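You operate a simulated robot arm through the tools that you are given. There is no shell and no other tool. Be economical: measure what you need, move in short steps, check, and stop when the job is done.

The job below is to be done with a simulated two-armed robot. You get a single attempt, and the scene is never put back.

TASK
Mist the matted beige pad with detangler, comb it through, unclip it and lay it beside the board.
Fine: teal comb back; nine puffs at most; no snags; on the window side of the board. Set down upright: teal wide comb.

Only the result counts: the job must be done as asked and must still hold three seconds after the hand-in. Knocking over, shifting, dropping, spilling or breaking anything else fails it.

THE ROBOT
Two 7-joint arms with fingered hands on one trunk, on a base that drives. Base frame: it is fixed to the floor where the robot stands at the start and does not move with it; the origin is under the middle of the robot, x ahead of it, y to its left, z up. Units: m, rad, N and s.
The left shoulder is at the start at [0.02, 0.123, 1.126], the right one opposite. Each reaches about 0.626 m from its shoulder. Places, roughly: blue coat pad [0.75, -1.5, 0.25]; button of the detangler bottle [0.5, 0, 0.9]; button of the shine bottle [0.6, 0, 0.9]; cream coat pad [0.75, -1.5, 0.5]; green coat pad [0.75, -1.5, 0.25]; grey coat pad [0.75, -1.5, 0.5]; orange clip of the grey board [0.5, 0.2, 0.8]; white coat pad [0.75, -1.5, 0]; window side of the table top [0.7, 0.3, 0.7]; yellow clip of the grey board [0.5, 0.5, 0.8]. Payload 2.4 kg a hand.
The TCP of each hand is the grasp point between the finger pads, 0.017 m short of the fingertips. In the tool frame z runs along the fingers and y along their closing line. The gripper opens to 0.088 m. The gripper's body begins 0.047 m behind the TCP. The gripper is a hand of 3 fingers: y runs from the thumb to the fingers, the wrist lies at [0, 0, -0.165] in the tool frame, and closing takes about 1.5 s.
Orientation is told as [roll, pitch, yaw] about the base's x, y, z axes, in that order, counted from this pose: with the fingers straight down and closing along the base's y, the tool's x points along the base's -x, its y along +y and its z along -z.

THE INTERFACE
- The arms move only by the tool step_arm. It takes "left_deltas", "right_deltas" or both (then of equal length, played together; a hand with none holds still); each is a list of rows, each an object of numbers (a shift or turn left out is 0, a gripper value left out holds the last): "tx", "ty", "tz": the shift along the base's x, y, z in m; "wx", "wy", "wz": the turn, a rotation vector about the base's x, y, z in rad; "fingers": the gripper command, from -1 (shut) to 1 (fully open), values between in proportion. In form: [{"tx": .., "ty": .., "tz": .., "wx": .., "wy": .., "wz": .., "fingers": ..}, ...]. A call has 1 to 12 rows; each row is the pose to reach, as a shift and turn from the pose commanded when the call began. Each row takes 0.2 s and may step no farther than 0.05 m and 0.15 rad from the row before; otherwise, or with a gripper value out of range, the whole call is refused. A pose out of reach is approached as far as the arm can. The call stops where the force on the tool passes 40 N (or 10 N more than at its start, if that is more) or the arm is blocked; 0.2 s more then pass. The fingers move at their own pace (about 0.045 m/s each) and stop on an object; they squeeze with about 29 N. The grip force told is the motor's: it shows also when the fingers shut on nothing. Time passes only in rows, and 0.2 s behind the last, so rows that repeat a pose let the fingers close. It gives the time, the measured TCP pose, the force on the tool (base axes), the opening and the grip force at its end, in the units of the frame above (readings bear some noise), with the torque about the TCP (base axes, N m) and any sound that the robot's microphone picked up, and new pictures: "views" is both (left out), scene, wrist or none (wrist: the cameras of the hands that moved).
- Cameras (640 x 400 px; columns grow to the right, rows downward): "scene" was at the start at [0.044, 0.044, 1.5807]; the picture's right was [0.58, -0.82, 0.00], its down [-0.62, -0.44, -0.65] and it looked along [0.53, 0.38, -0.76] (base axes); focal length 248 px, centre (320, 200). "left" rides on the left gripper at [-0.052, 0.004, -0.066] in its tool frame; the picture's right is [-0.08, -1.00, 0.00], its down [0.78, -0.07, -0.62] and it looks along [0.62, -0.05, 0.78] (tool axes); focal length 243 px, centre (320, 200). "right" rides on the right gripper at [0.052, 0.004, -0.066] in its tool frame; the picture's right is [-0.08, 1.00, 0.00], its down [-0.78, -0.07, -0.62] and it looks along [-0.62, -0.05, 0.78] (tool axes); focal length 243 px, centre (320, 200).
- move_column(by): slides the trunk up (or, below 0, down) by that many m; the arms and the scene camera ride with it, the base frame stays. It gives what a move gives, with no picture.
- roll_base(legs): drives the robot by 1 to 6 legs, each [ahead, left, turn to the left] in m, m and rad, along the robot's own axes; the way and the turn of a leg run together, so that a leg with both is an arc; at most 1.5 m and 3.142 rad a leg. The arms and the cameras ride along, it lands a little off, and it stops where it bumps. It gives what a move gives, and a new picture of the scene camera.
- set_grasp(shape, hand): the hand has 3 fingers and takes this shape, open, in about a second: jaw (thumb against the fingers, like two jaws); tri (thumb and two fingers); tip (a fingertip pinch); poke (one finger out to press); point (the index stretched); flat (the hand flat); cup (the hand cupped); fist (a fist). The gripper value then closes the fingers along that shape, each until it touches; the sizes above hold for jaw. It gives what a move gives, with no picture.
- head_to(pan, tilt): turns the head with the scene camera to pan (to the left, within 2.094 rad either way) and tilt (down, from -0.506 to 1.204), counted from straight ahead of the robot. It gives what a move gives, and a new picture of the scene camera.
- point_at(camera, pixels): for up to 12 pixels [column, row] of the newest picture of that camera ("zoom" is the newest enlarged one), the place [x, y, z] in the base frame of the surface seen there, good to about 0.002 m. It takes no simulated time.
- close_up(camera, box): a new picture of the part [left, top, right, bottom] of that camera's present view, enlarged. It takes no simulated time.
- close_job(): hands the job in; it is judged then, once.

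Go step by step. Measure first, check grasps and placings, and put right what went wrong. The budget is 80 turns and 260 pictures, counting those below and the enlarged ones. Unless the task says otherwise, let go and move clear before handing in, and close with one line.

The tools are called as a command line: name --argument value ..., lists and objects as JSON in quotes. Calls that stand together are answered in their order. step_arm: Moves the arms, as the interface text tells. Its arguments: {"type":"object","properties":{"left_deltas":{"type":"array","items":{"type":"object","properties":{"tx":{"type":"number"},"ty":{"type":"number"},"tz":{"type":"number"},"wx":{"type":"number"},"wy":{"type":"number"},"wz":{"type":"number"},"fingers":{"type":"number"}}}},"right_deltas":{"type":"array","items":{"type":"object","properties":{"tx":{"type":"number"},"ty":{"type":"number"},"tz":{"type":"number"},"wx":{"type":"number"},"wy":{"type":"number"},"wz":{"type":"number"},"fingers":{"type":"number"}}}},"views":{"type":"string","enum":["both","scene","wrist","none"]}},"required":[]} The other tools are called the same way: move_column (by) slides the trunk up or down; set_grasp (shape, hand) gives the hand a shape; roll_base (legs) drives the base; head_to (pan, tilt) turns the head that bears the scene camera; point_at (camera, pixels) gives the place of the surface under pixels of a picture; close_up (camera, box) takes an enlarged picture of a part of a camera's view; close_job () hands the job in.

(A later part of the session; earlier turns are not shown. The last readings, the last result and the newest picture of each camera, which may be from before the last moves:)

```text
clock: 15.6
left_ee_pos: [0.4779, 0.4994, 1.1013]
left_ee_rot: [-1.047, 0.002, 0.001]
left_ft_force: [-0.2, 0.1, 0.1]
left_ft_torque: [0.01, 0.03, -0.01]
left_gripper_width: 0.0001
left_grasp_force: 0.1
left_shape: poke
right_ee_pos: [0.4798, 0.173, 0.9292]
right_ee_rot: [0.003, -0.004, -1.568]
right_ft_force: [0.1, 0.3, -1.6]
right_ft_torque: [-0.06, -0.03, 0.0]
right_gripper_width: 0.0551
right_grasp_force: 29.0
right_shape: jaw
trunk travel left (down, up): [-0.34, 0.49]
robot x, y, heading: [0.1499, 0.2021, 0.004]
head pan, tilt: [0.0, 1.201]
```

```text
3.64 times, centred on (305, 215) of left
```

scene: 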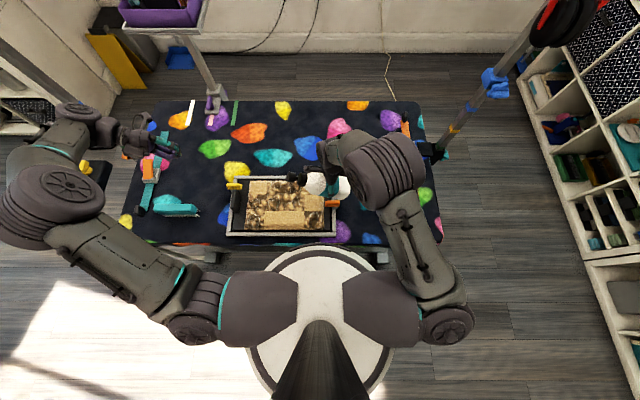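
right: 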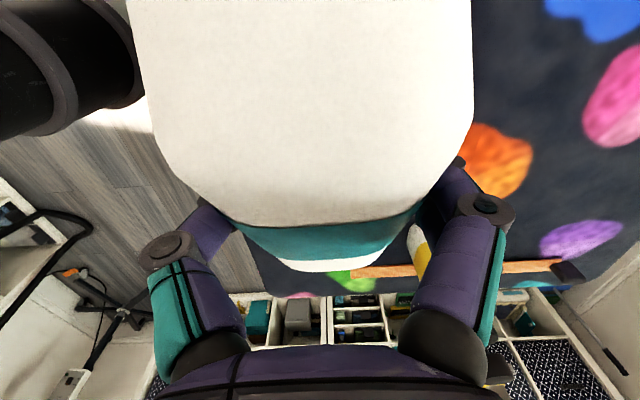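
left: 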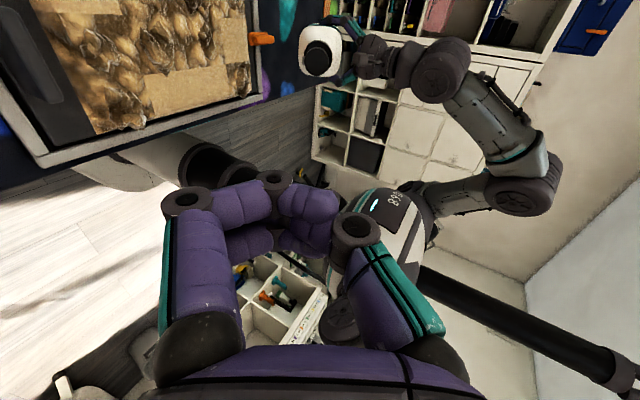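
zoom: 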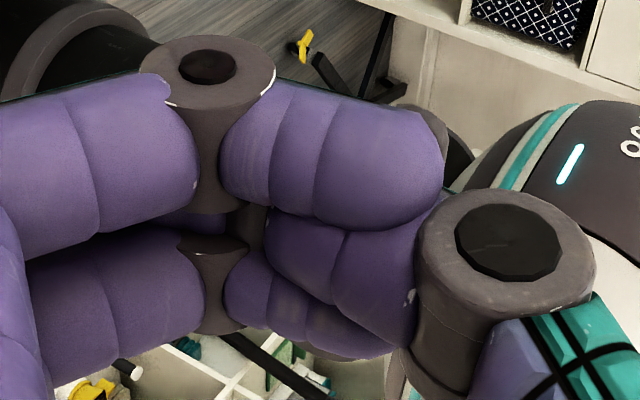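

Poke leaves all fingers curled here, about 11 mm behind the TCP. I'll try "point", with the index stretched.

set_grasp --hand "left" --shape "point"

close_up --camera "left" --box '[160, 100, 480, 300]'

close_up --camera "scene" --box '[60, 80, 220, 200]'

```text
clock: 16.5
left_ee_pos: [0.4775, 0.4984, 1.1009]
left_ee_rot: [-1.047, 0.002, 0.002]
left_ft_force: [-0.3, 0.5, -0.4]
left_ft_torque: [0.01, -0.01, -0.02]
left_gripper_width: 0.0
left_grasp_force: 0.2
left_shape: point
right_ee_pos: [0.4791, 0.171, 0.9293]
right_ee_rot: [0.003, -0.003, -1.567]
right_ft_force: [-0.3, 0.7, -2.4]
right_ft_torque: [0.01, 0.01, -0.03]
right_gripper_width: 0.055
right_grasp_force: 29.5
right_shape: jaw
trunk travel left (down, up): [-0.34, 0.49]
robot x, y, heading: [0.1472, 0.2005, -0.003]
head pan, tilt: [0.0, 1.201]
```

```text
2.00 times, centred on (320, 200) of left
```

zoom: 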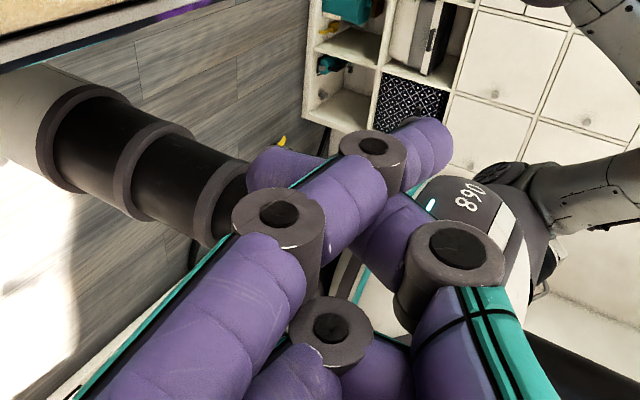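

```text
3.33 times, centred on (140, 140) of scene
```

zoom: 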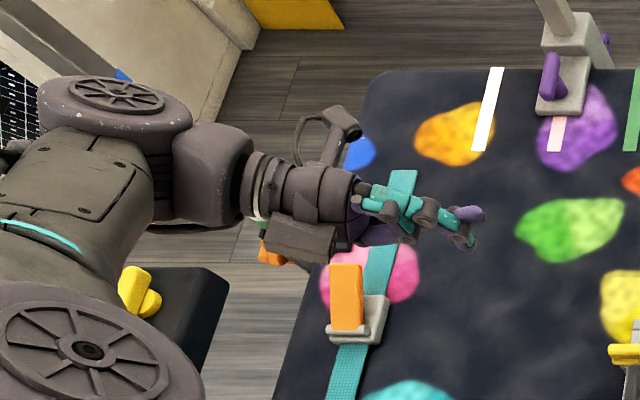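

Now an index reaches forward (tip at zoom (430,140)). Measuring its tip.

close_up --camera "left" --box '[160, 100, 480, 300]'

point_at --camera "zoom" --pixels '[[430, 130], [445, 140], [440, 165], [370, 145], [405, 135], [420, 200], [415, 124]]'

close_up --camera "scene" --box '[140, 110, 200, 170]'

point_at --camera "zoom" --pixels '[[430, 215], [450, 215], [440, 200], [410, 270], [400, 240], [300, 215]]'

```text
2.00 times, centred on (320, 200) of left
```

zoom: 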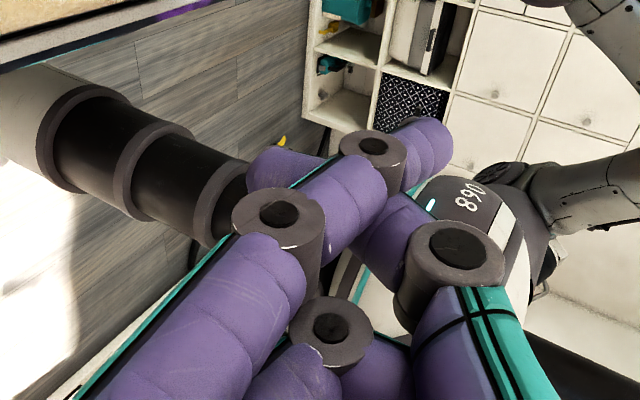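

```text
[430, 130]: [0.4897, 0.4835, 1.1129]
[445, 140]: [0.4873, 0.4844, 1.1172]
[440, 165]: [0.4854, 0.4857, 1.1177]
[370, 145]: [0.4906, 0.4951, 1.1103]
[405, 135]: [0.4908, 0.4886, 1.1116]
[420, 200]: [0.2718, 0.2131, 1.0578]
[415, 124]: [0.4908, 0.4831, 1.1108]
```

```text
6.67 times, centred on (170, 140) of scene
```

zoom: 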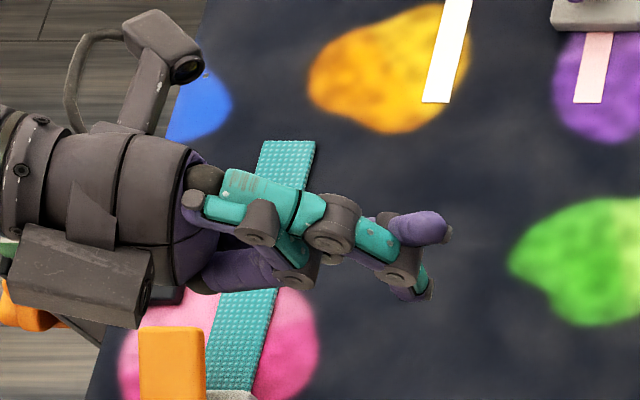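

```text
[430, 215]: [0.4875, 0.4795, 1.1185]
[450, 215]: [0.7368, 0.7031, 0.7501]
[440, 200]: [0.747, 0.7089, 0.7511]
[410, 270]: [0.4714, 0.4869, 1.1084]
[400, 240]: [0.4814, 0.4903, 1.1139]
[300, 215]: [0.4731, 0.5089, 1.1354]
```

The index tip sits 11 mm ahead of the TCP and offset about (0.010, -0.0195, 0.012). I'll use it. Re-measuring the button with an enlarged left view.

close_up --camera "left" --box '[280, 10, 370, 90]'

point_at --camera "zoom" --pixels '[[260, 220], [290, 190], [240, 250], [210, 220], [310, 250], [260, 270]]'

close_up --camera "scene" --box '[270, 150, 340, 210]'

point_at --camera "zoom" --pixels '[[150, 210], [200, 210], [175, 190], [240, 210], [300, 215]]'

```text
5.00 times, centred on (325, 50) of left
```

zoom: 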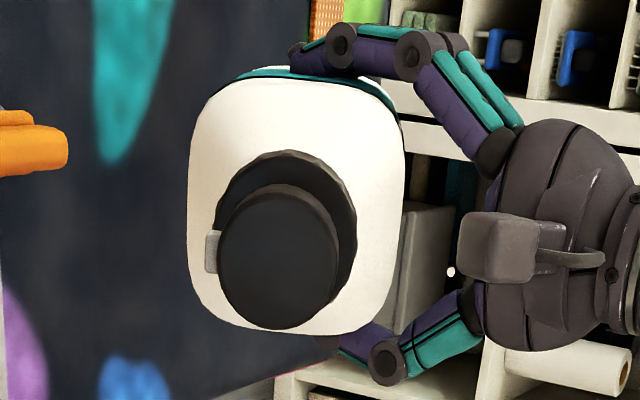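

```text
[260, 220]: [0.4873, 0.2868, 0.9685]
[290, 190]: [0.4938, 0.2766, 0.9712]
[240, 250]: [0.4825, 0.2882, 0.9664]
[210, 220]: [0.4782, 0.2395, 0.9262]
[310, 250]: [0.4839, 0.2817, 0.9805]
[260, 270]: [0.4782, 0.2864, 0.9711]
```

```text
6.67 times, centred on (305, 180) of scene
```

zoom: 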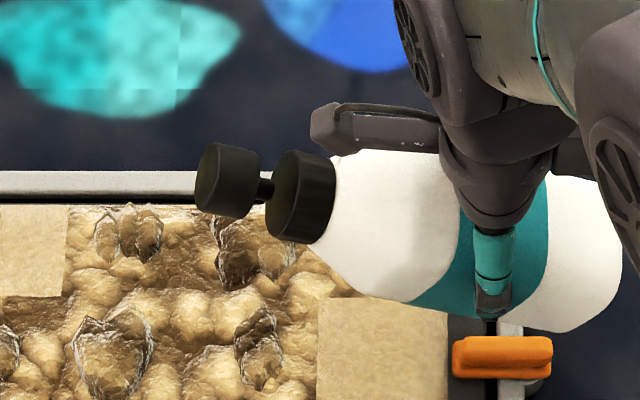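

```text
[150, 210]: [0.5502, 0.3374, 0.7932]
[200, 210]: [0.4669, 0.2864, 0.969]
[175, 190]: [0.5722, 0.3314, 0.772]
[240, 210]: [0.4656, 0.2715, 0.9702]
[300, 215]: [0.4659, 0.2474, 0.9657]
```

Button centre is about (0.480, 0.285, 0.973), with a visible pump stem. I'll lower the bottle for the first target tile (0.477, 0.35) and bring the left index to a 25 mm standoff over the button.

step_arm --right_deltas '[{"tz": -0.01}, {"tz": -0.02}, {"tz": -0.03}, {"tz": -0.04}, {"tz": -0.05}, {"tz": -0.061, "tx": -0.002}, {"tz": -0.061, "tx": -0.002}]' --left_deltas '[{"tx": -0.002, "ty": -0.025, "tz": -0.027}, {"tx": -0.004, "ty": -0.05, "tz": -0.054}, {"tx": -0.006, "ty": -0.075, "tz": -0.081}, {"tx": -0.008, "ty": -0.1, "tz": -0.108}, {"tx": -0.0097, "ty": -0.125, "tz": -0.135}, {"tx": -0.0097, "ty": -0.15, "tz": -0.162}, {"tx": -0.0097, "ty": -0.172, "tz": -0.188}]'

close_up --camera "left" --box '[240, 60, 480, 260]'

close_up --camera "scene" --box '[220, 140, 360, 240]'

```text
clock: 18.1
left_ee_pos: [0.467, 0.3288, 0.9131]
left_ee_rot: [-1.045, 0.001, 0.001]
left_ft_force: [-0.1, -0.9, -0.2]
left_ft_torque: [0.0, -0.02, 0.01]
left_gripper_width: 0.0001
left_grasp_force: 0.0
left_shape: point
right_ee_pos: [0.4765, 0.1715, 0.8687]
right_ee_rot: [0.002, -0.003, -1.568]
right_ft_force: [-0.1, 0.0, -1.8]
right_ft_torque: [-0.06, 0.01, -0.02]
right_gripper_width: 0.055
right_grasp_force: 28.7
right_shape: jaw
trunk travel left (down, up): [-0.34, 0.49]
robot x, y, heading: [0.1511, 0.2013, 0.0]
head pan, tilt: [0.0, 1.201]
```

scene: 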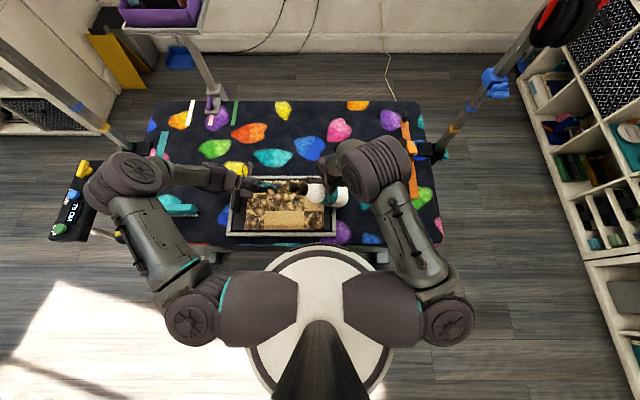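
right: 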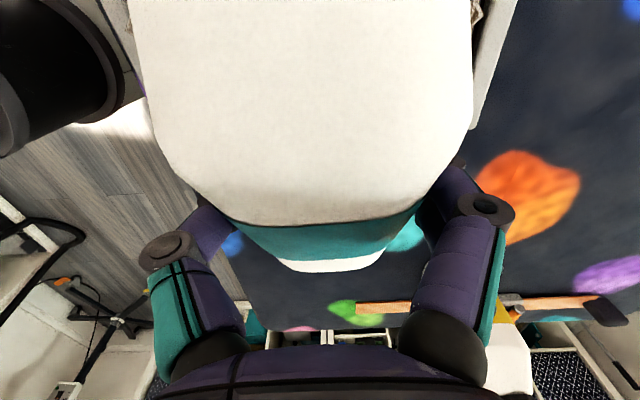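
left: 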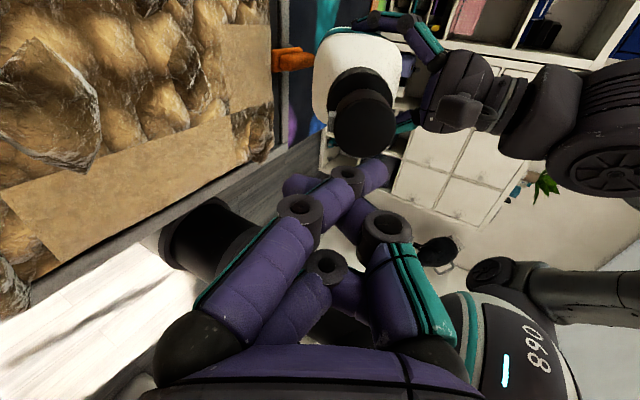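

```text
2.00 times, centred on (360, 160) of left
```

zoom: 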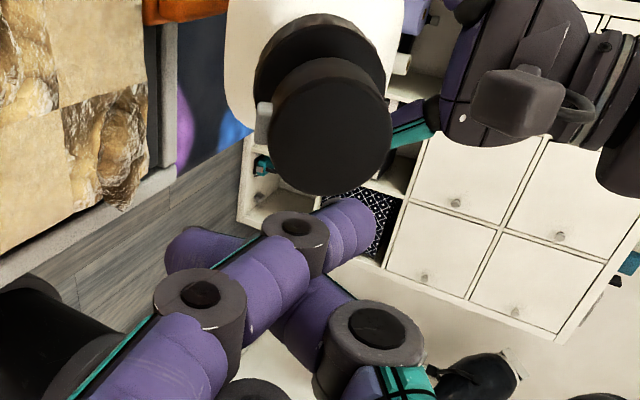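

```text
4.00 times, centred on (290, 190) of scene
```

zoom: 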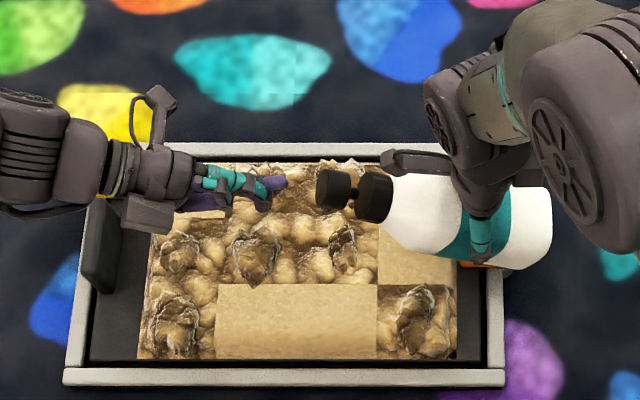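

The index is lined up before the button. Measuring both for the last centimetres.

point_at --camera "left" --pixels '[[364, 122], [340, 120], [385, 130], [364, 95], [364, 150], [380, 165], [387, 172], [345, 165]]'

point_at --camera "zoom" --pixels '[[280, 182], [265, 200], [235, 180], [322, 195], [335, 185]]'

```text
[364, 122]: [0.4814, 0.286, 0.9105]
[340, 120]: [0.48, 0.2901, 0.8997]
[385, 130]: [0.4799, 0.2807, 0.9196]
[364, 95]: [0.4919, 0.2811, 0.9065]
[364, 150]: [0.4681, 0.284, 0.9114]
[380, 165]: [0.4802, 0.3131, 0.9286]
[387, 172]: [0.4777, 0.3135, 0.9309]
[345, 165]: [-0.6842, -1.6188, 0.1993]
```

```text
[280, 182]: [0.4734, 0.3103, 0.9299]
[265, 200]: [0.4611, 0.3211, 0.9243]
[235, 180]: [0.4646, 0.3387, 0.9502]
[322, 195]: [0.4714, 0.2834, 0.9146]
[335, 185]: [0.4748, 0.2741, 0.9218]
```

Gap along the axis is roughly 27–30 mm. I advance slowly to 30 mm and watch force and sound.

step_arm --left_deltas '[{"tx": 0.002, "ty": -0.009, "tz": -0.0105}, {"tx": 0.002, "ty": -0.0153, "tz": -0.0135}, {"tx": 0.002, "ty": -0.0188, "tz": -0.0155}, {"tx": 0.002, "ty": -0.0205, "tz": -0.0165}, {"tx": 0.002, "ty": -0.0222, "tz": -0.0175}, {"tx": 0.002, "ty": -0.024, "tz": -0.0185}]' --views "wrist"

close_up --camera "left" --box '[240, 60, 480, 260]'

```text
clock: 19.5
left_ee_pos: [0.4705, 0.3043, 0.8952]
left_ee_rot: [-1.046, 0.003, 0.001]
left_ft_force: [-1.3, 0.7, 0.8]
left_ft_torque: [-0.04, 0.01, 0.03]
left_gripper_width: 0.0
left_grasp_force: 0.1
left_shape: point
right_ee_pos: [0.4777, 0.1729, 0.8683]
right_ee_rot: [0.004, -0.003, -1.567]
right_ft_force: [0.7, -1.9, -3.3]
right_ft_torque: [-0.06, 0.02, -0.04]
right_gripper_width: 0.0554
right_grasp_force: 29.0
right_shape: jaw
trunk travel left (down, up): [-0.34, 0.49]
robot x, y, heading: [0.1467, 0.1986, 0.002]
head pan, tilt: [0.0, 1.201]
heard: click
```

left: 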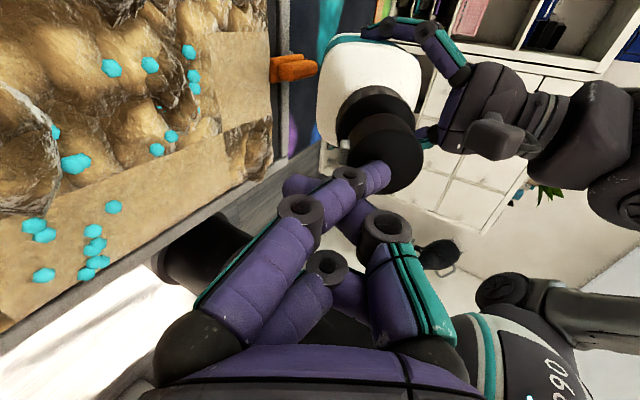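

```text
2.00 times, centred on (360, 160) of left
```

zoom: 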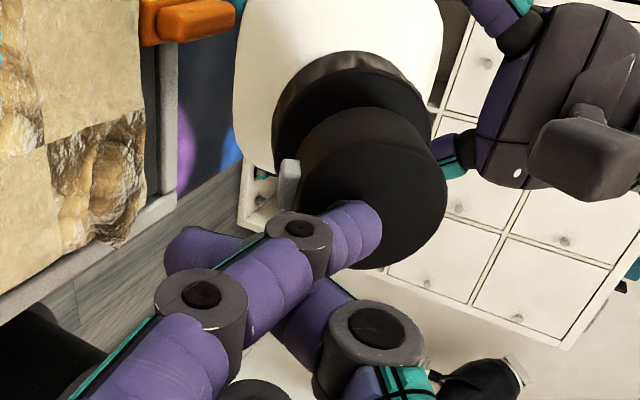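

A click, and blue drops appeared on the pad: the first puff. I back off and look at where it landed.

step_arm --left_deltas '[{"ty": 0.009, "tz": 0.005}, {"ty": 0.02, "tz": 0.0115}, {"ty": 0.02, "tz": 0.0115}]' --views "scene"

close_up --camera "scene" --box '[220, 160, 350, 240]'

close_up --camera "left" --box '[0, 0, 320, 260]'

```text
clock: 20.3
left_ee_pos: [0.4696, 0.3233, 0.9063]
left_ee_rot: [-1.047, 0.002, 0.002]
left_ft_force: [-0.7, 0.4, 0.7]
left_ft_torque: [0.01, 0.03, 0.02]
left_gripper_width: 0.0
left_grasp_force: 0.1
left_shape: point
right_ee_pos: [0.4773, 0.1728, 0.8698]
right_ee_rot: [0.003, -0.002, -1.567]
right_ft_force: [0.4, -0.4, -2.4]
right_ft_torque: [0.0, -0.02, -0.01]
right_gripper_width: 0.0552
right_grasp_force: 29.0
right_shape: jaw
trunk travel left (down, up): [-0.34, 0.49]
robot x, y, heading: [0.1471, 0.2043, 0.003]
head pan, tilt: [0.0, 1.201]
```

scene: 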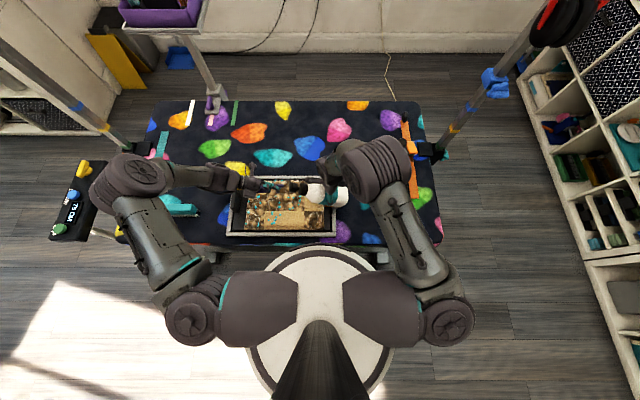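

```text
4.92 times, centred on (285, 200) of scene
```

zoom: 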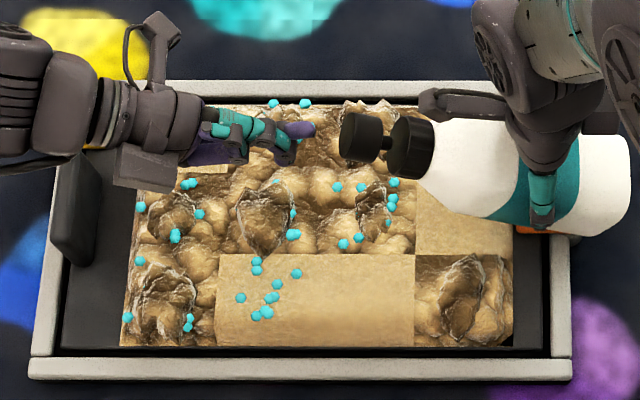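

```text
1.54 times, centred on (160, 130) of left
```

zoom: 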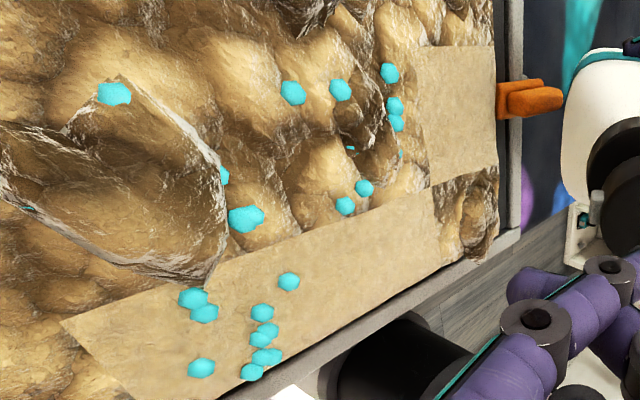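

One puff scatters drops in a roughly 8 cm radius around the aim point, as intended. Next I shift both arms together to aim at the far row, second tile (0.535, 0.345), and press.

step_arm --right_deltas '[{"tx": 0.02}, {"tx": 0.04, "ty": -0.005}, {"tx": 0.058, "ty": -0.005}, {"tx": 0.058, "ty": -0.005}, {"tx": 0.058, "ty": -0.005}, {"tx": 0.058, "ty": -0.005}, {"tx": 0.058, "ty": -0.005}, {"tx": 0.058, "ty": -0.005}, {"tx": 0.058, "ty": -0.005}]' --left_deltas '[{"tx": 0.02}, {"tx": 0.04, "ty": -0.005}, {"tx": 0.058, "ty": -0.005}, {"tx": 0.058, "ty": -0.005}, {"tx": 0.058, "ty": -0.018, "tz": -0.0075}, {"tx": 0.058, "ty": -0.026, "tz": -0.012}, {"tx": 0.058, "ty": -0.026, "tz": -0.012}, {"tx": 0.058, "ty": -0.005}, {"tx": 0.058, "ty": -0.005}]' --views "none"

close_up --camera "scene" --box '[220, 160, 350, 240]'

```text
clock: 22.3
left_ee_pos: [0.5274, 0.3181, 0.9078]
left_ee_rot: [-1.049, 0.002, 0.002]
left_ft_force: [0.0, -0.3, 0.1]
left_ft_torque: [-0.05, 0.02, -0.01]
left_gripper_width: 0.0
left_grasp_force: 0.1
left_shape: point
right_ee_pos: [0.5351, 0.1683, 0.8688]
right_ee_rot: [0.002, -0.001, -1.568]
right_ft_force: [-0.5, -0.1, -1.3]
right_ft_torque: [-0.02, -0.02, 0.01]
right_gripper_width: 0.055
right_grasp_force: 28.8
right_shape: jaw
trunk travel left (down, up): [-0.34, 0.49]
robot x, y, heading: [0.1505, 0.203, 0.007]
head pan, tilt: [0.0, 1.201]
heard: click
```

```text
4.92 times, centred on (285, 200) of scene
```

zoom: 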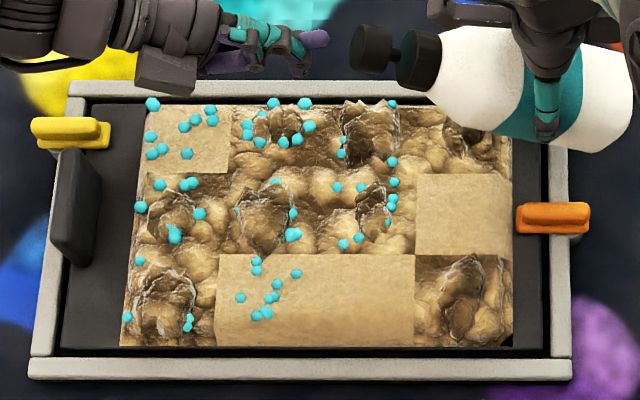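

Second click, and far tiles 1–3 now show drops. Now two puffs in one call: far tile 3 (0.535, 0.287), then far tile 4 (0.535, 0.225).

step_arm --right_deltas '[{"ty": -0.03}, {"ty": -0.058}, {"ty": -0.058}, {"ty": -0.058}, {"ty": -0.058}, {"ty": -0.058}, {"ty": -0.09}, {"ty": -0.12}, {"ty": -0.12}, {"ty": -0.12}, {"ty": -0.12}, {"ty": -0.12}]' --left_deltas '[{"ty": -0.03}, {"ty": -0.058}, {"ty": -0.071, "tz": -0.0075}, {"ty": -0.079, "tz": -0.012}, {"ty": -0.079, "tz": -0.012}, {"ty": -0.058}, {"ty": -0.09}, {"ty": -0.12}, {"ty": -0.133, "tz": -0.0075}, {"ty": -0.141, "tz": -0.012}, {"ty": -0.141, "tz": -0.012}, {"ty": -0.12}]' --views "none"

close_up --camera "scene" --box '[220, 160, 350, 240]'

```text
clock: 24.9
left_ee_pos: [0.5261, 0.1997, 0.9074]
left_ee_rot: [-1.046, 0.001, 0.002]
left_ft_force: [-0.4, 0.7, -0.2]
left_ft_torque: [-0.01, 0.01, 0.0]
left_gripper_width: 0.0
left_grasp_force: 0.0
left_shape: point
right_ee_pos: [0.5354, 0.0484, 0.8686]
right_ee_rot: [0.002, -0.002, -1.566]
right_ft_force: [0.1, 0.4, -3.0]
right_ft_torque: [-0.01, 0.05, 0.02]
right_gripper_width: 0.0551
right_grasp_force: 28.8
right_shape: jaw
trunk travel left (down, up): [-0.34, 0.49]
robot x, y, heading: [0.1538, 0.2005, 0.003]
head pan, tilt: [0.0, 1.201]
heard: click, click
```

```text
4.92 times, centred on (285, 200) of scene
```

zoom: 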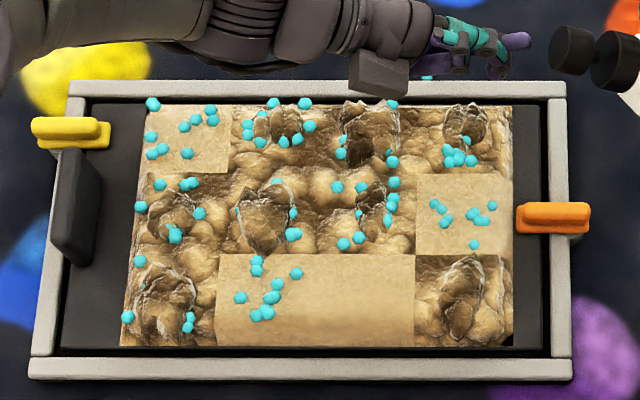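

Four puffs used; only the near right tile still lacks drops. Moving to aim at near tile 4 (0.42, 0.225).

step_arm --right_deltas '[{"tx": -0.04}, {"tx": -0.08}, {"tx": -0.115}, {"tx": -0.115}, {"tx": -0.115}, {"tx": -0.115}, {"tx": -0.115}, {"tx": -0.115}]' --left_deltas '[{"tx": -0.04}, {"tx": -0.08}, {"tx": -0.115}, {"tx": -0.115}, {"tx": -0.115, "ty": -0.013, "tz": -0.0075}, {"tx": -0.115, "ty": -0.021, "tz": -0.012}, {"tx": -0.115, "ty": -0.021, "tz": -0.012}, {"tx": -0.115}]' --views "none"

close_up --camera "scene" --box '[220, 160, 350, 240]'

```text
clock: 26.7
left_ee_pos: [0.4124, 0.1987, 0.9076]
left_ee_rot: [-1.047, 0.002, 0.002]
left_ft_force: [-0.5, -0.1, 0.1]
left_ft_torque: [0.02, -0.01, -0.03]
left_gripper_width: 0.0
left_grasp_force: 0.0
left_shape: point
right_ee_pos: [0.4181, 0.0471, 0.8683]
right_ee_rot: [0.001, -0.001, -1.568]
right_ft_force: [0.3, 0.0, -1.9]
right_ft_torque: [-0.06, 0.0, -0.02]
right_gripper_width: 0.0548
right_grasp_force: 28.4
right_shape: jaw
trunk travel left (down, up): [-0.34, 0.49]
robot x, y, heading: [0.1469, 0.1986, 0.005]
head pan, tilt: [0.0, 1.201]
```

```text
4.92 times, centred on (285, 200) of scene
```

zoom: 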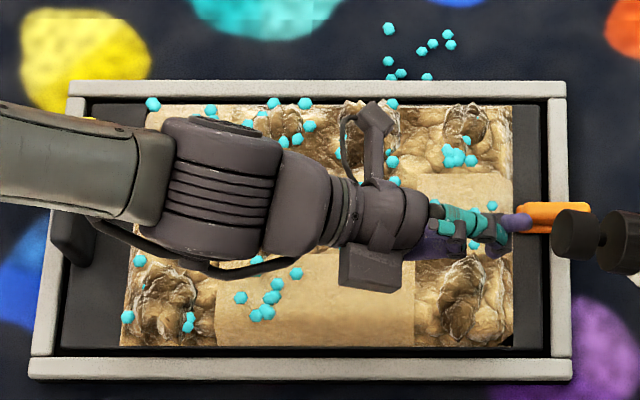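

No click this time and no drops on the near right tile, so the press fell short. Pressing again, 2 mm deeper.

step_arm --left_deltas '[{"ty": -0.013, "tz": -0.0075}, {"ty": -0.021, "tz": -0.012}, {"ty": -0.0227, "tz": -0.013}, {"ty": -0.0227, "tz": -0.013}, {}]' --views "wrist"

close_up --camera "scene" --box '[220, 160, 350, 240]'

```text
clock: 27.9
left_ee_pos: [0.4113, 0.1982, 0.9073]
left_ee_rot: [-1.047, 0.003, 0.003]
left_ft_force: [0.1, -0.1, 0.1]
left_ft_torque: [0.05, 0.01, -0.01]
left_gripper_width: 0.0
left_grasp_force: 0.2
left_shape: point
right_ee_pos: [0.4178, 0.0471, 0.8662]
right_ee_rot: [0.002, -0.001, -1.568]
right_ft_force: [0.0, 0.2, -1.6]
right_ft_torque: [-0.05, 0.04, -0.01]
right_gripper_width: 0.0549
right_grasp_force: 28.8
right_shape: jaw
trunk travel left (down, up): [-0.34, 0.49]
robot x, y, heading: [0.1498, 0.1976, -0.001]
head pan, tilt: [0.0, 1.201]
heard: click
```

left: 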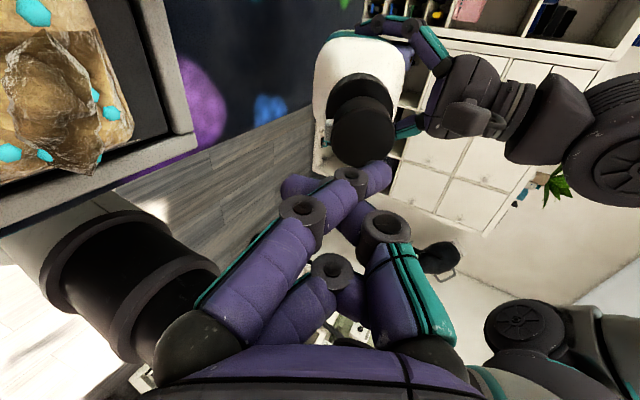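

```text
4.92 times, centred on (285, 200) of scene
```

zoom: 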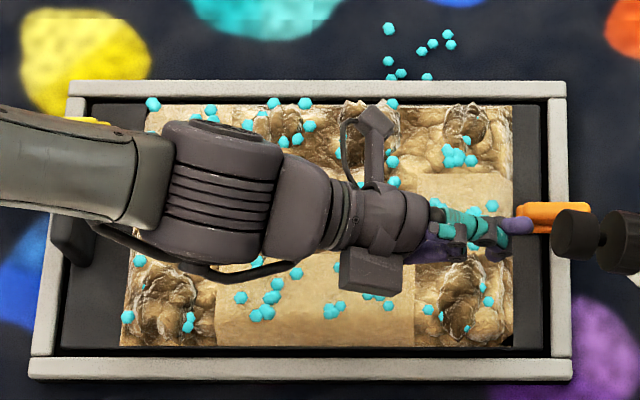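

Near right tile is wet after puff five. The near left tile got only an edge dose, so puff six aims there (0.42, 0.41).

step_arm --right_deltas '[{"ty": 0.037}, {"ty": 0.074}, {"ty": 0.111}, {"ty": 0.148}, {"ty": 0.185}, {"ty": 0.185}, {"ty": 0.185}, {"ty": 0.185}, {"ty": 0.185}, {"ty": 0.185}, {"ty": 0.185}]' --left_deltas '[{"ty": 0.037}, {"ty": 0.074}, {"ty": 0.111}, {"ty": 0.148}, {"ty": 0.185}, {"ty": 0.185}, {"ty": 0.172, "tz": -0.0075}, {"ty": 0.164, "tz": -0.012}, {"ty": 0.1623, "tz": -0.013}, {"ty": 0.1623, "tz": -0.013}, {"ty": 0.185}]' --views "none"

close_up --camera "scene" --box '[220, 160, 350, 240]'

```text
clock: 30.3
left_ee_pos: [0.4105, 0.3853, 0.9058]
left_ee_rot: [-1.047, 0.002, 0.003]
left_ft_force: [-0.3, -0.7, 0.1]
left_ft_torque: [0.0, 0.04, -0.05]
left_gripper_width: 0.0
left_grasp_force: 0.1
left_shape: point
right_ee_pos: [0.4197, 0.2341, 0.8694]
right_ee_rot: [0.003, -0.002, -1.567]
right_ft_force: [0.6, 0.9, -2.0]
right_ft_torque: [0.01, 0.02, 0.02]
right_gripper_width: 0.0548
right_grasp_force: 29.4
right_shape: jaw
trunk travel left (down, up): [-0.34, 0.49]
robot x, y, heading: [0.1537, 0.2028, 0.003]
head pan, tilt: [0.0, 1.201]
heard: click
```

```text
4.92 times, centred on (285, 200) of scene
```

zoom: 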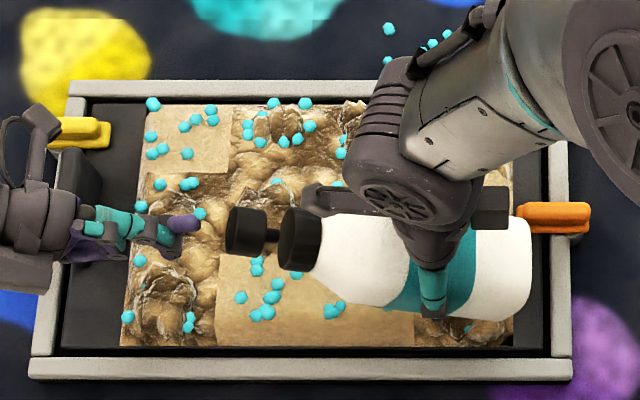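

No new drops appear on already wet tiles, so every matted tile is wet, with six puffs used. Now I withdraw the left hand and bring the bottle back upright above its old spot.

step_arm --right_deltas '[{"tz": 0.03}, {"tz": 0.06}, {"tx": 0.01, "ty": -0.03, "tz": 0.06, "wx": 0.13}, {"tx": 0.02, "ty": -0.06, "tz": 0.06, "wx": 0.26}, {"tx": 0.03, "ty": -0.09, "tz": 0.06, "wx": 0.39}, {"tx": 0.04, "ty": -0.12, "tz": 0.06, "wx": 0.52}, {"tx": 0.05, "ty": -0.15, "tz": 0.06, "wx": 0.65}, {"tx": 0.059, "ty": -0.18, "tz": 0.05, "wx": 0.78}, {"tx": 0.059, "ty": -0.21, "tz": 0.03, "wx": 0.91}, {"tx": 0.059, "ty": -0.221, "tz": 0.0, "wx": 1.047}, {"tx": 0.059, "ty": -0.221, "tz": -0.02, "wx": 1.047}]' --left_deltas '[{"ty": 0.03, "tz": 0.03}, {"ty": 0.06, "tz": 0.06}, {"ty": 0.09, "tz": 0.09}, {"ty": 0.12, "tz": 0.12}, {"ty": 0.15, "tz": 0.15}, {"ty": 0.17, "tz": 0.17}, {"ty": 0.17, "tz": 0.17, "wx": 0.14}, {"ty": 0.17, "tz": 0.17, "wx": 0.28}, {"ty": 0.17, "tz": 0.17, "wx": 0.42}, {"ty": 0.17, "tz": 0.17, "wx": 0.56}, {"ty": 0.17, "tz": 0.17, "wx": 0.7}]'

close_up --camera "scene" --box '[340, 150, 440, 240]'

close_up --camera "scene" --box '[220, 160, 350, 240]'

```text
clock: 32.7
left_ee_pos: [0.412, 0.5531, 1.077]
left_ee_rot: [-0.344, -0.001, 0.005]
left_ft_force: [-0.7, 0.7, 0.8]
left_ft_torque: [0.01, 0.04, 0.01]
left_gripper_width: 0.0
left_grasp_force: 0.1
left_shape: point
right_ee_pos: [0.4794, 0.0106, 0.8478]
right_ee_rot: [0.008, 1.047, -1.563]
right_ft_force: [1.0, 0.3, -1.9]
right_ft_torque: [-0.06, 0.02, -0.03]
right_gripper_width: 0.0549
right_grasp_force: 29.1
right_shape: jaw
trunk travel left (down, up): [-0.34, 0.49]
robot x, y, heading: [0.1528, 0.1984, 0.002]
head pan, tilt: [0.0, 1.201]
```

scene: 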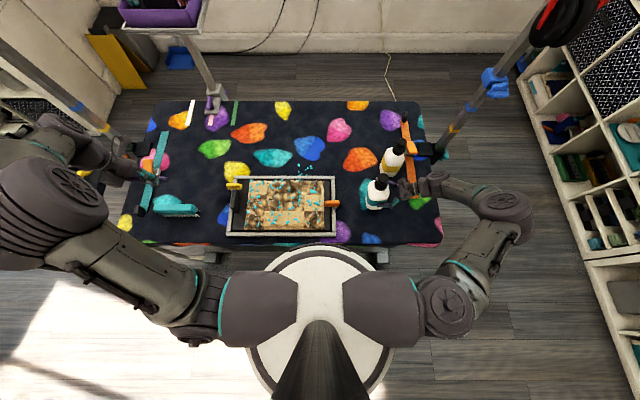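
right: 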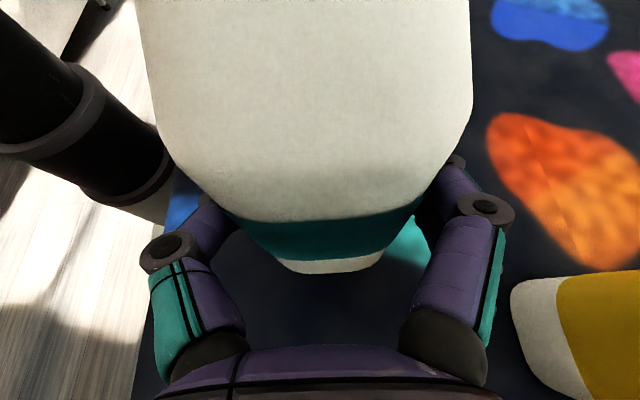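
left: 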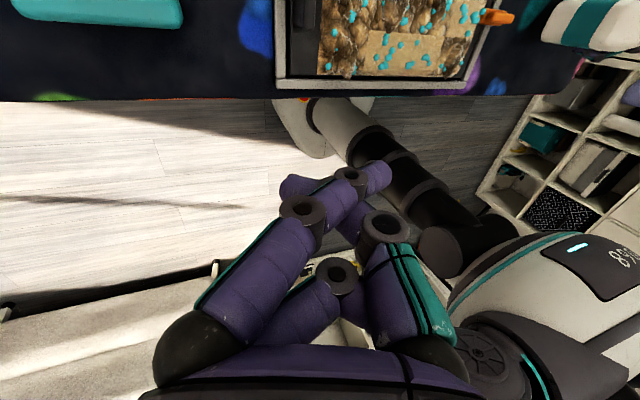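

```text
4.44 times, centred on (390, 195) of scene
```

zoom: 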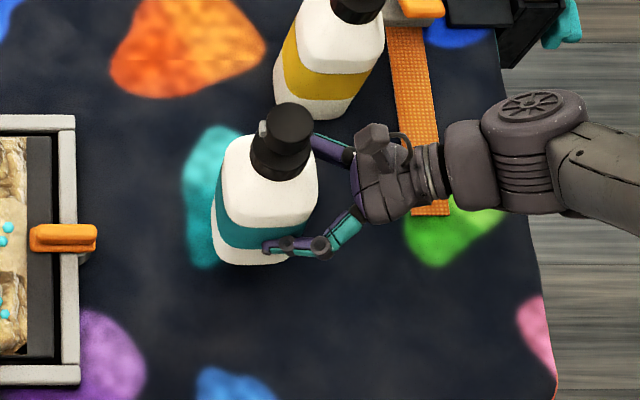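

```text
4.92 times, centred on (285, 200) of scene
```

zoom: 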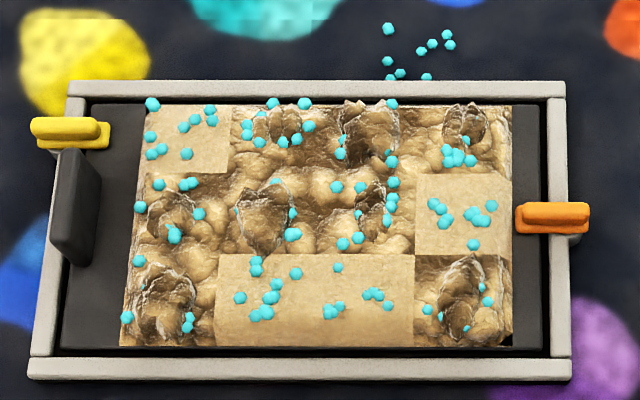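

Every tile shows drops. The bottle is upright and 4 cm above its spot; lower slowly and watch the force.

step_arm --right_deltas '[{"tz": -0.015}, {"tz": -0.028}, {"tz": -0.034}, {"tz": -0.037}, {"tz": -0.039}]' --views "wrist"

close_up --camera "scene" --box '[350, 165, 410, 225]'

point_at --camera "zoom" --pixels '[[340, 130], [245, 265], [262, 310], [305, 318], [325, 190]]'

```text
clock: 33.9
left_ee_pos: [0.4108, 0.5525, 1.0768]
left_ee_rot: [-0.346, -0.002, 0.003]
left_ft_force: [-0.2, -0.5, 0.2]
left_ft_torque: [-0.02, -0.01, 0.0]
left_gripper_width: 0.0003
left_grasp_force: 0.1
left_shape: point
right_ee_pos: [0.479, 0.0113, 0.8098]
right_ee_rot: [0.008, 1.045, -1.565]
right_ft_force: [-0.9, -1.1, 0.7]
right_ft_torque: [0.04, -0.01, 0.01]
right_gripper_width: 0.0549
right_grasp_force: 28.7
right_shape: jaw
trunk travel left (down, up): [-0.34, 0.49]
robot x, y, heading: [0.1472, 0.203, 0.004]
head pan, tilt: [0.0, 1.201]
```

right: 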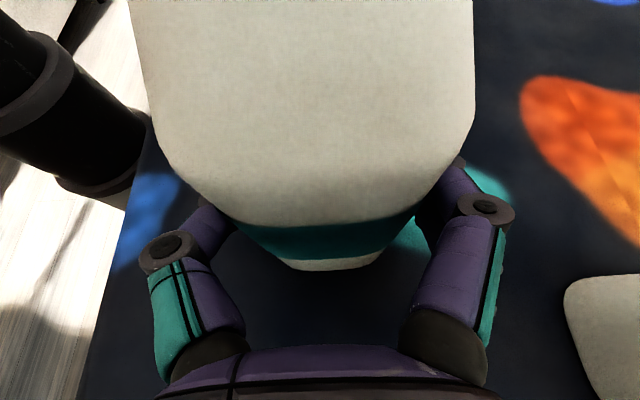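

```text
6.67 times, centred on (380, 195) of scene
```

zoom: 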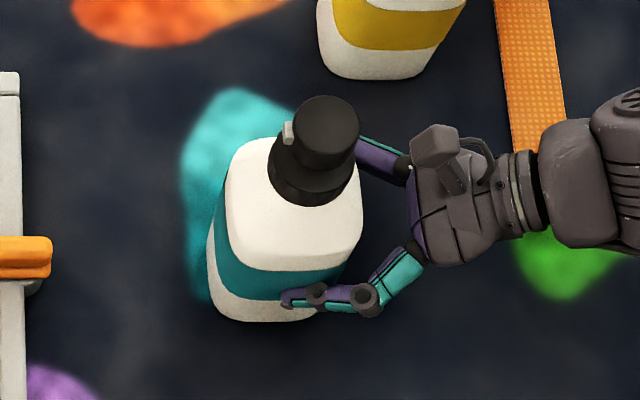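

```text
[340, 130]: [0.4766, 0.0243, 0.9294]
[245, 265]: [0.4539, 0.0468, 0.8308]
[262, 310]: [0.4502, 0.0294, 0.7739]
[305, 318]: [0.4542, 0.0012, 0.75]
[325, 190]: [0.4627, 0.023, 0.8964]
```

Weight is carried by the table and the base is where it was (a slight lean will settle on release). Opening and backing out along the fingers.

step_arm --right_deltas '[{"fingers": 0.0}, {"fingers": 0.5}, {"fingers": 0.9}, {"fingers": 0.9}, {"ty": -0.026, "tz": 0.015}, {"ty": -0.061, "tz": 0.035}, {"ty": -0.104, "tz": 0.06}, {"ty": -0.104, "tz": 0.1}, {"ty": -0.104, "tz": 0.15}]' --views "scene"

close_up --camera "scene" --box '[350, 165, 410, 225]'

```text
clock: 35.9
left_ee_pos: [0.4105, 0.5548, 1.0787]
left_ee_rot: [-0.346, 0.0, 0.003]
left_ft_force: [0.5, 0.8, 0.8]
left_ft_torque: [-0.02, -0.01, 0.02]
left_gripper_width: 0.0001
left_grasp_force: 0.0
left_shape: point
right_ee_pos: [0.4779, -0.0907, 0.9603]
right_ee_rot: [0.006, 1.044, -1.566]
right_ft_force: [-0.7, 0.2, 0.8]
right_ft_torque: [0.05, 0.03, 0.0]
right_gripper_width: 0.0834
right_grasp_force: 0.0
right_shape: jaw
trunk travel left (down, up): [-0.34, 0.49]
robot x, y, heading: [0.1527, 0.2008, 0.004]
head pan, tilt: [0.0, 1.201]
```

scene: 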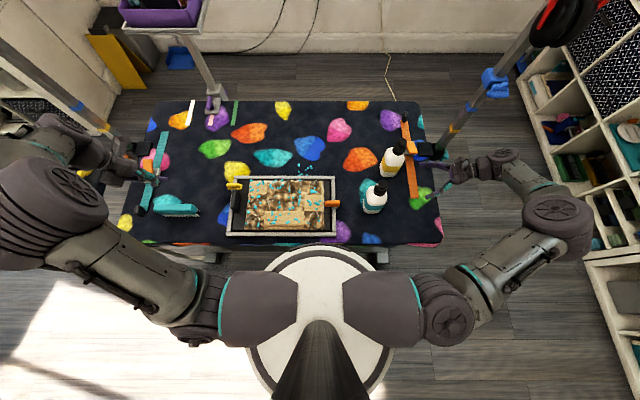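

```text
6.67 times, centred on (380, 195) of scene
```

zoom: 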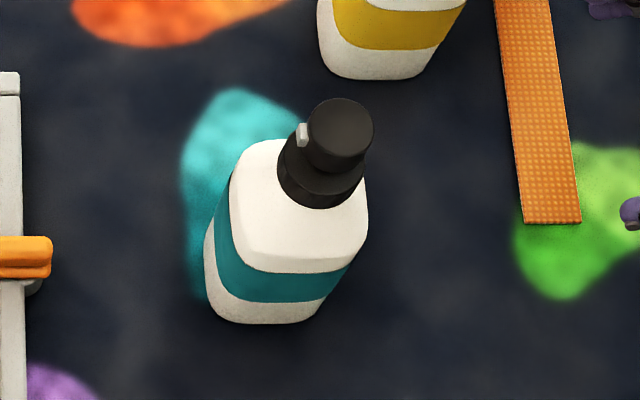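

The bottle stands as before. Now measuring the teal comb while setting the left hand back to jaw.

close_up --camera "scene" --box '[130, 180, 220, 230]'

point_at --camera "zoom" --pixels '[[180, 150], [460, 160], [320, 150], [320, 195], [180, 190], [460, 200], [170, 215], [320, 230], [450, 240], [490, 210], [200, 110]]'

set_grasp --hand "left" --shape "jaw"

close_up --camera "left" --box '[0, 0, 320, 120]'

```text
7.11 times, centred on (175, 205) of scene
```

zoom: 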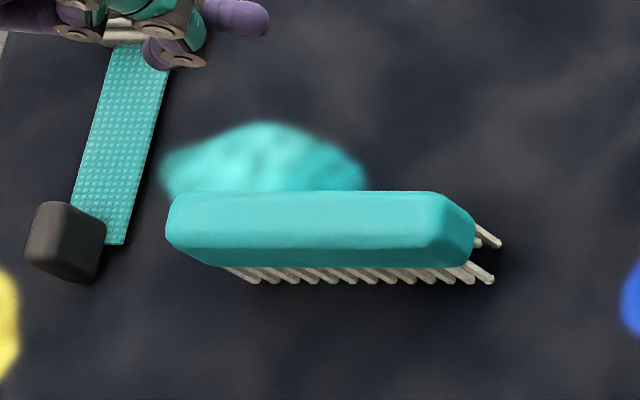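

```text
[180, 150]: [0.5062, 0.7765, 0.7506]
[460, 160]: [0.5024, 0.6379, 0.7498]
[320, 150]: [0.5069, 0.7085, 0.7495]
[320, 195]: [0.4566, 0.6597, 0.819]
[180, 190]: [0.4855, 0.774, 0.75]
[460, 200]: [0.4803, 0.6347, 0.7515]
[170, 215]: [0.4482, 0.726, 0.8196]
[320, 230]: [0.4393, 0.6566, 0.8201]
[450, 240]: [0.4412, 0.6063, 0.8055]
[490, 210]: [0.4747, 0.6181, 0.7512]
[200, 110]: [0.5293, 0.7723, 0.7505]
```

```text
clock: 36.8
left_ee_pos: [0.4111, 0.5538, 1.0776]
left_ee_rot: [-0.344, 0.001, 0.003]
left_ft_force: [0.7, -0.2, 0.2]
left_ft_torque: [0.03, 0.05, -0.02]
left_gripper_width: 0.0619
left_grasp_force: 0.0
left_shape: jaw
right_ee_pos: [0.4787, -0.0896, 0.9599]
right_ee_rot: [0.008, 1.043, -1.563]
right_ft_force: [-0.3, -0.2, -0.2]
right_ft_torque: [0.01, 0.0, 0.0]
right_gripper_width: 0.0837
right_grasp_force: 0.0
right_shape: jaw
trunk travel left (down, up): [-0.34, 0.49]
robot x, y, heading: [0.148, 0.1971, 0.002]
head pan, tilt: [0.0, 1.201]
```

```text
2.00 times, centred on (160, 60) of left
```

zoom: 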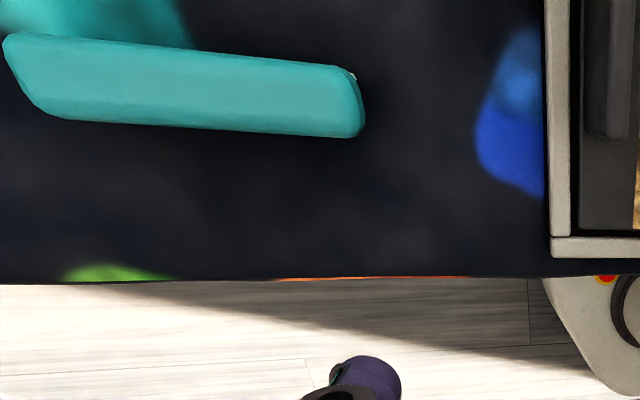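

The comb rests on its teeth, back up (top z 0.82), y 0.60–0.73, x about 0.43–0.46. I straighten the left hand above it and open it.

step_arm --left_deltas '[{"fingers": 1, "wx": 0.115, "tx": 0.01, "ty": 0.04}, {"wx": 0.23, "tx": 0.02, "ty": 0.075}, {"wx": 0.344, "tx": 0.033, "ty": 0.111}, {"wx": 0.344, "tx": 0.033, "ty": 0.111}]' --right_deltas '[{"ty": -0.02, "tz": 0.03}, {"ty": -0.03, "tz": 0.06}, {"ty": -0.03, "tz": 0.09}, {"ty": -0.03, "tz": 0.1}]' --views "none"

step_arm --left_deltas '[{"wz": 0.14, "tz": -0.01}, {"wz": 0.28, "tz": -0.02}, {"wz": 0.42, "tz": -0.03}, {"wz": 0.56, "tz": -0.04}, {"wz": 0.7, "tz": -0.05}, {"wz": 0.84, "tz": -0.06}, {"wz": 0.98, "tz": -0.07}, {"wz": 1.12, "tz": -0.08}, {"wz": 1.26, "tz": -0.09}, {"wz": 1.4, "tz": -0.1}, {"wz": 1.5, "tz": -0.11}, {"wz": 1.57, "tz": -0.12}]'

close_up --camera "left" --box '[120, 0, 520, 250]'

```text
clock: 37.8
left_ee_pos: [0.4445, 0.6634, 1.0785]
left_ee_rot: [-0.002, -0.001, 0.001]
left_ft_force: [-0.2, -0.1, -0.4]
left_ft_torque: [-0.01, -0.01, -0.02]
left_gripper_width: 0.0619
left_grasp_force: 0.0
left_shape: jaw
right_ee_pos: [0.4782, -0.1217, 1.0605]
right_ee_rot: [0.009, 1.045, -1.565]
right_ft_force: [0.1, -0.6, -0.3]
right_ft_torque: [-0.02, 0.01, -0.01]
right_gripper_width: 0.0835
right_grasp_force: 0.2
right_shape: jaw
trunk travel left (down, up): [-0.34, 0.49]
robot x, y, heading: [0.15, 0.2021, 0.004]
head pan, tilt: [0.0, 1.201]
```

```text
clock: 40.4
left_ee_pos: [0.4442, 0.6643, 0.9574]
left_ee_rot: [-0.002, -0.001, 1.576]
left_ft_force: [0.2, 0.0, -0.6]
left_ft_torque: [0.01, 0.0, 0.0]
left_gripper_width: 0.0621
left_grasp_force: 0.1
left_shape: jaw
right_ee_pos: [0.4787, -0.1222, 1.0593]
right_ee_rot: [0.009, 1.042, -1.566]
right_ft_force: [-0.6, -0.1, -0.2]
right_ft_torque: [0.02, 0.01, 0.03]
right_gripper_width: 0.0834
right_grasp_force: 0.0
right_shape: jaw
trunk travel left (down, up): [-0.34, 0.49]
robot x, y, heading: [0.1502, 0.1968, 0.004]
head pan, tilt: [0.0, 1.201]
```

scene: 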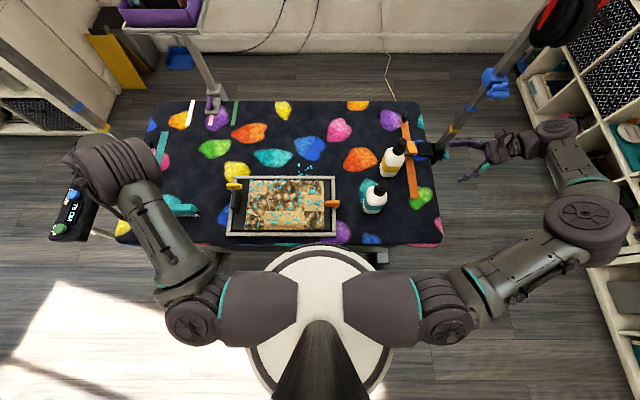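
left: 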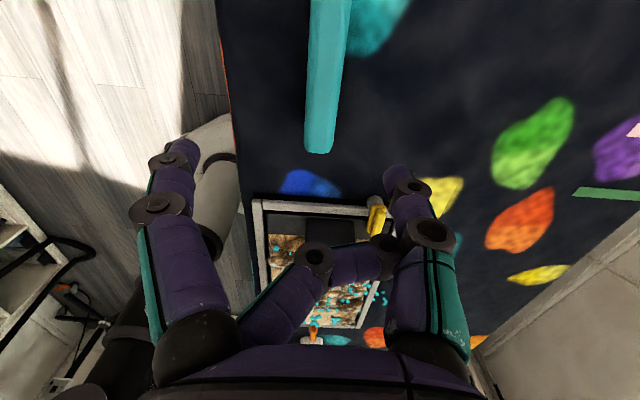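

```text
1.60 times, centred on (320, 125) of left
```

zoom: 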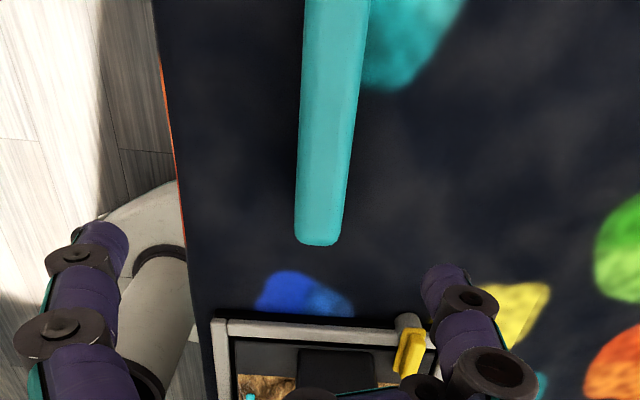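

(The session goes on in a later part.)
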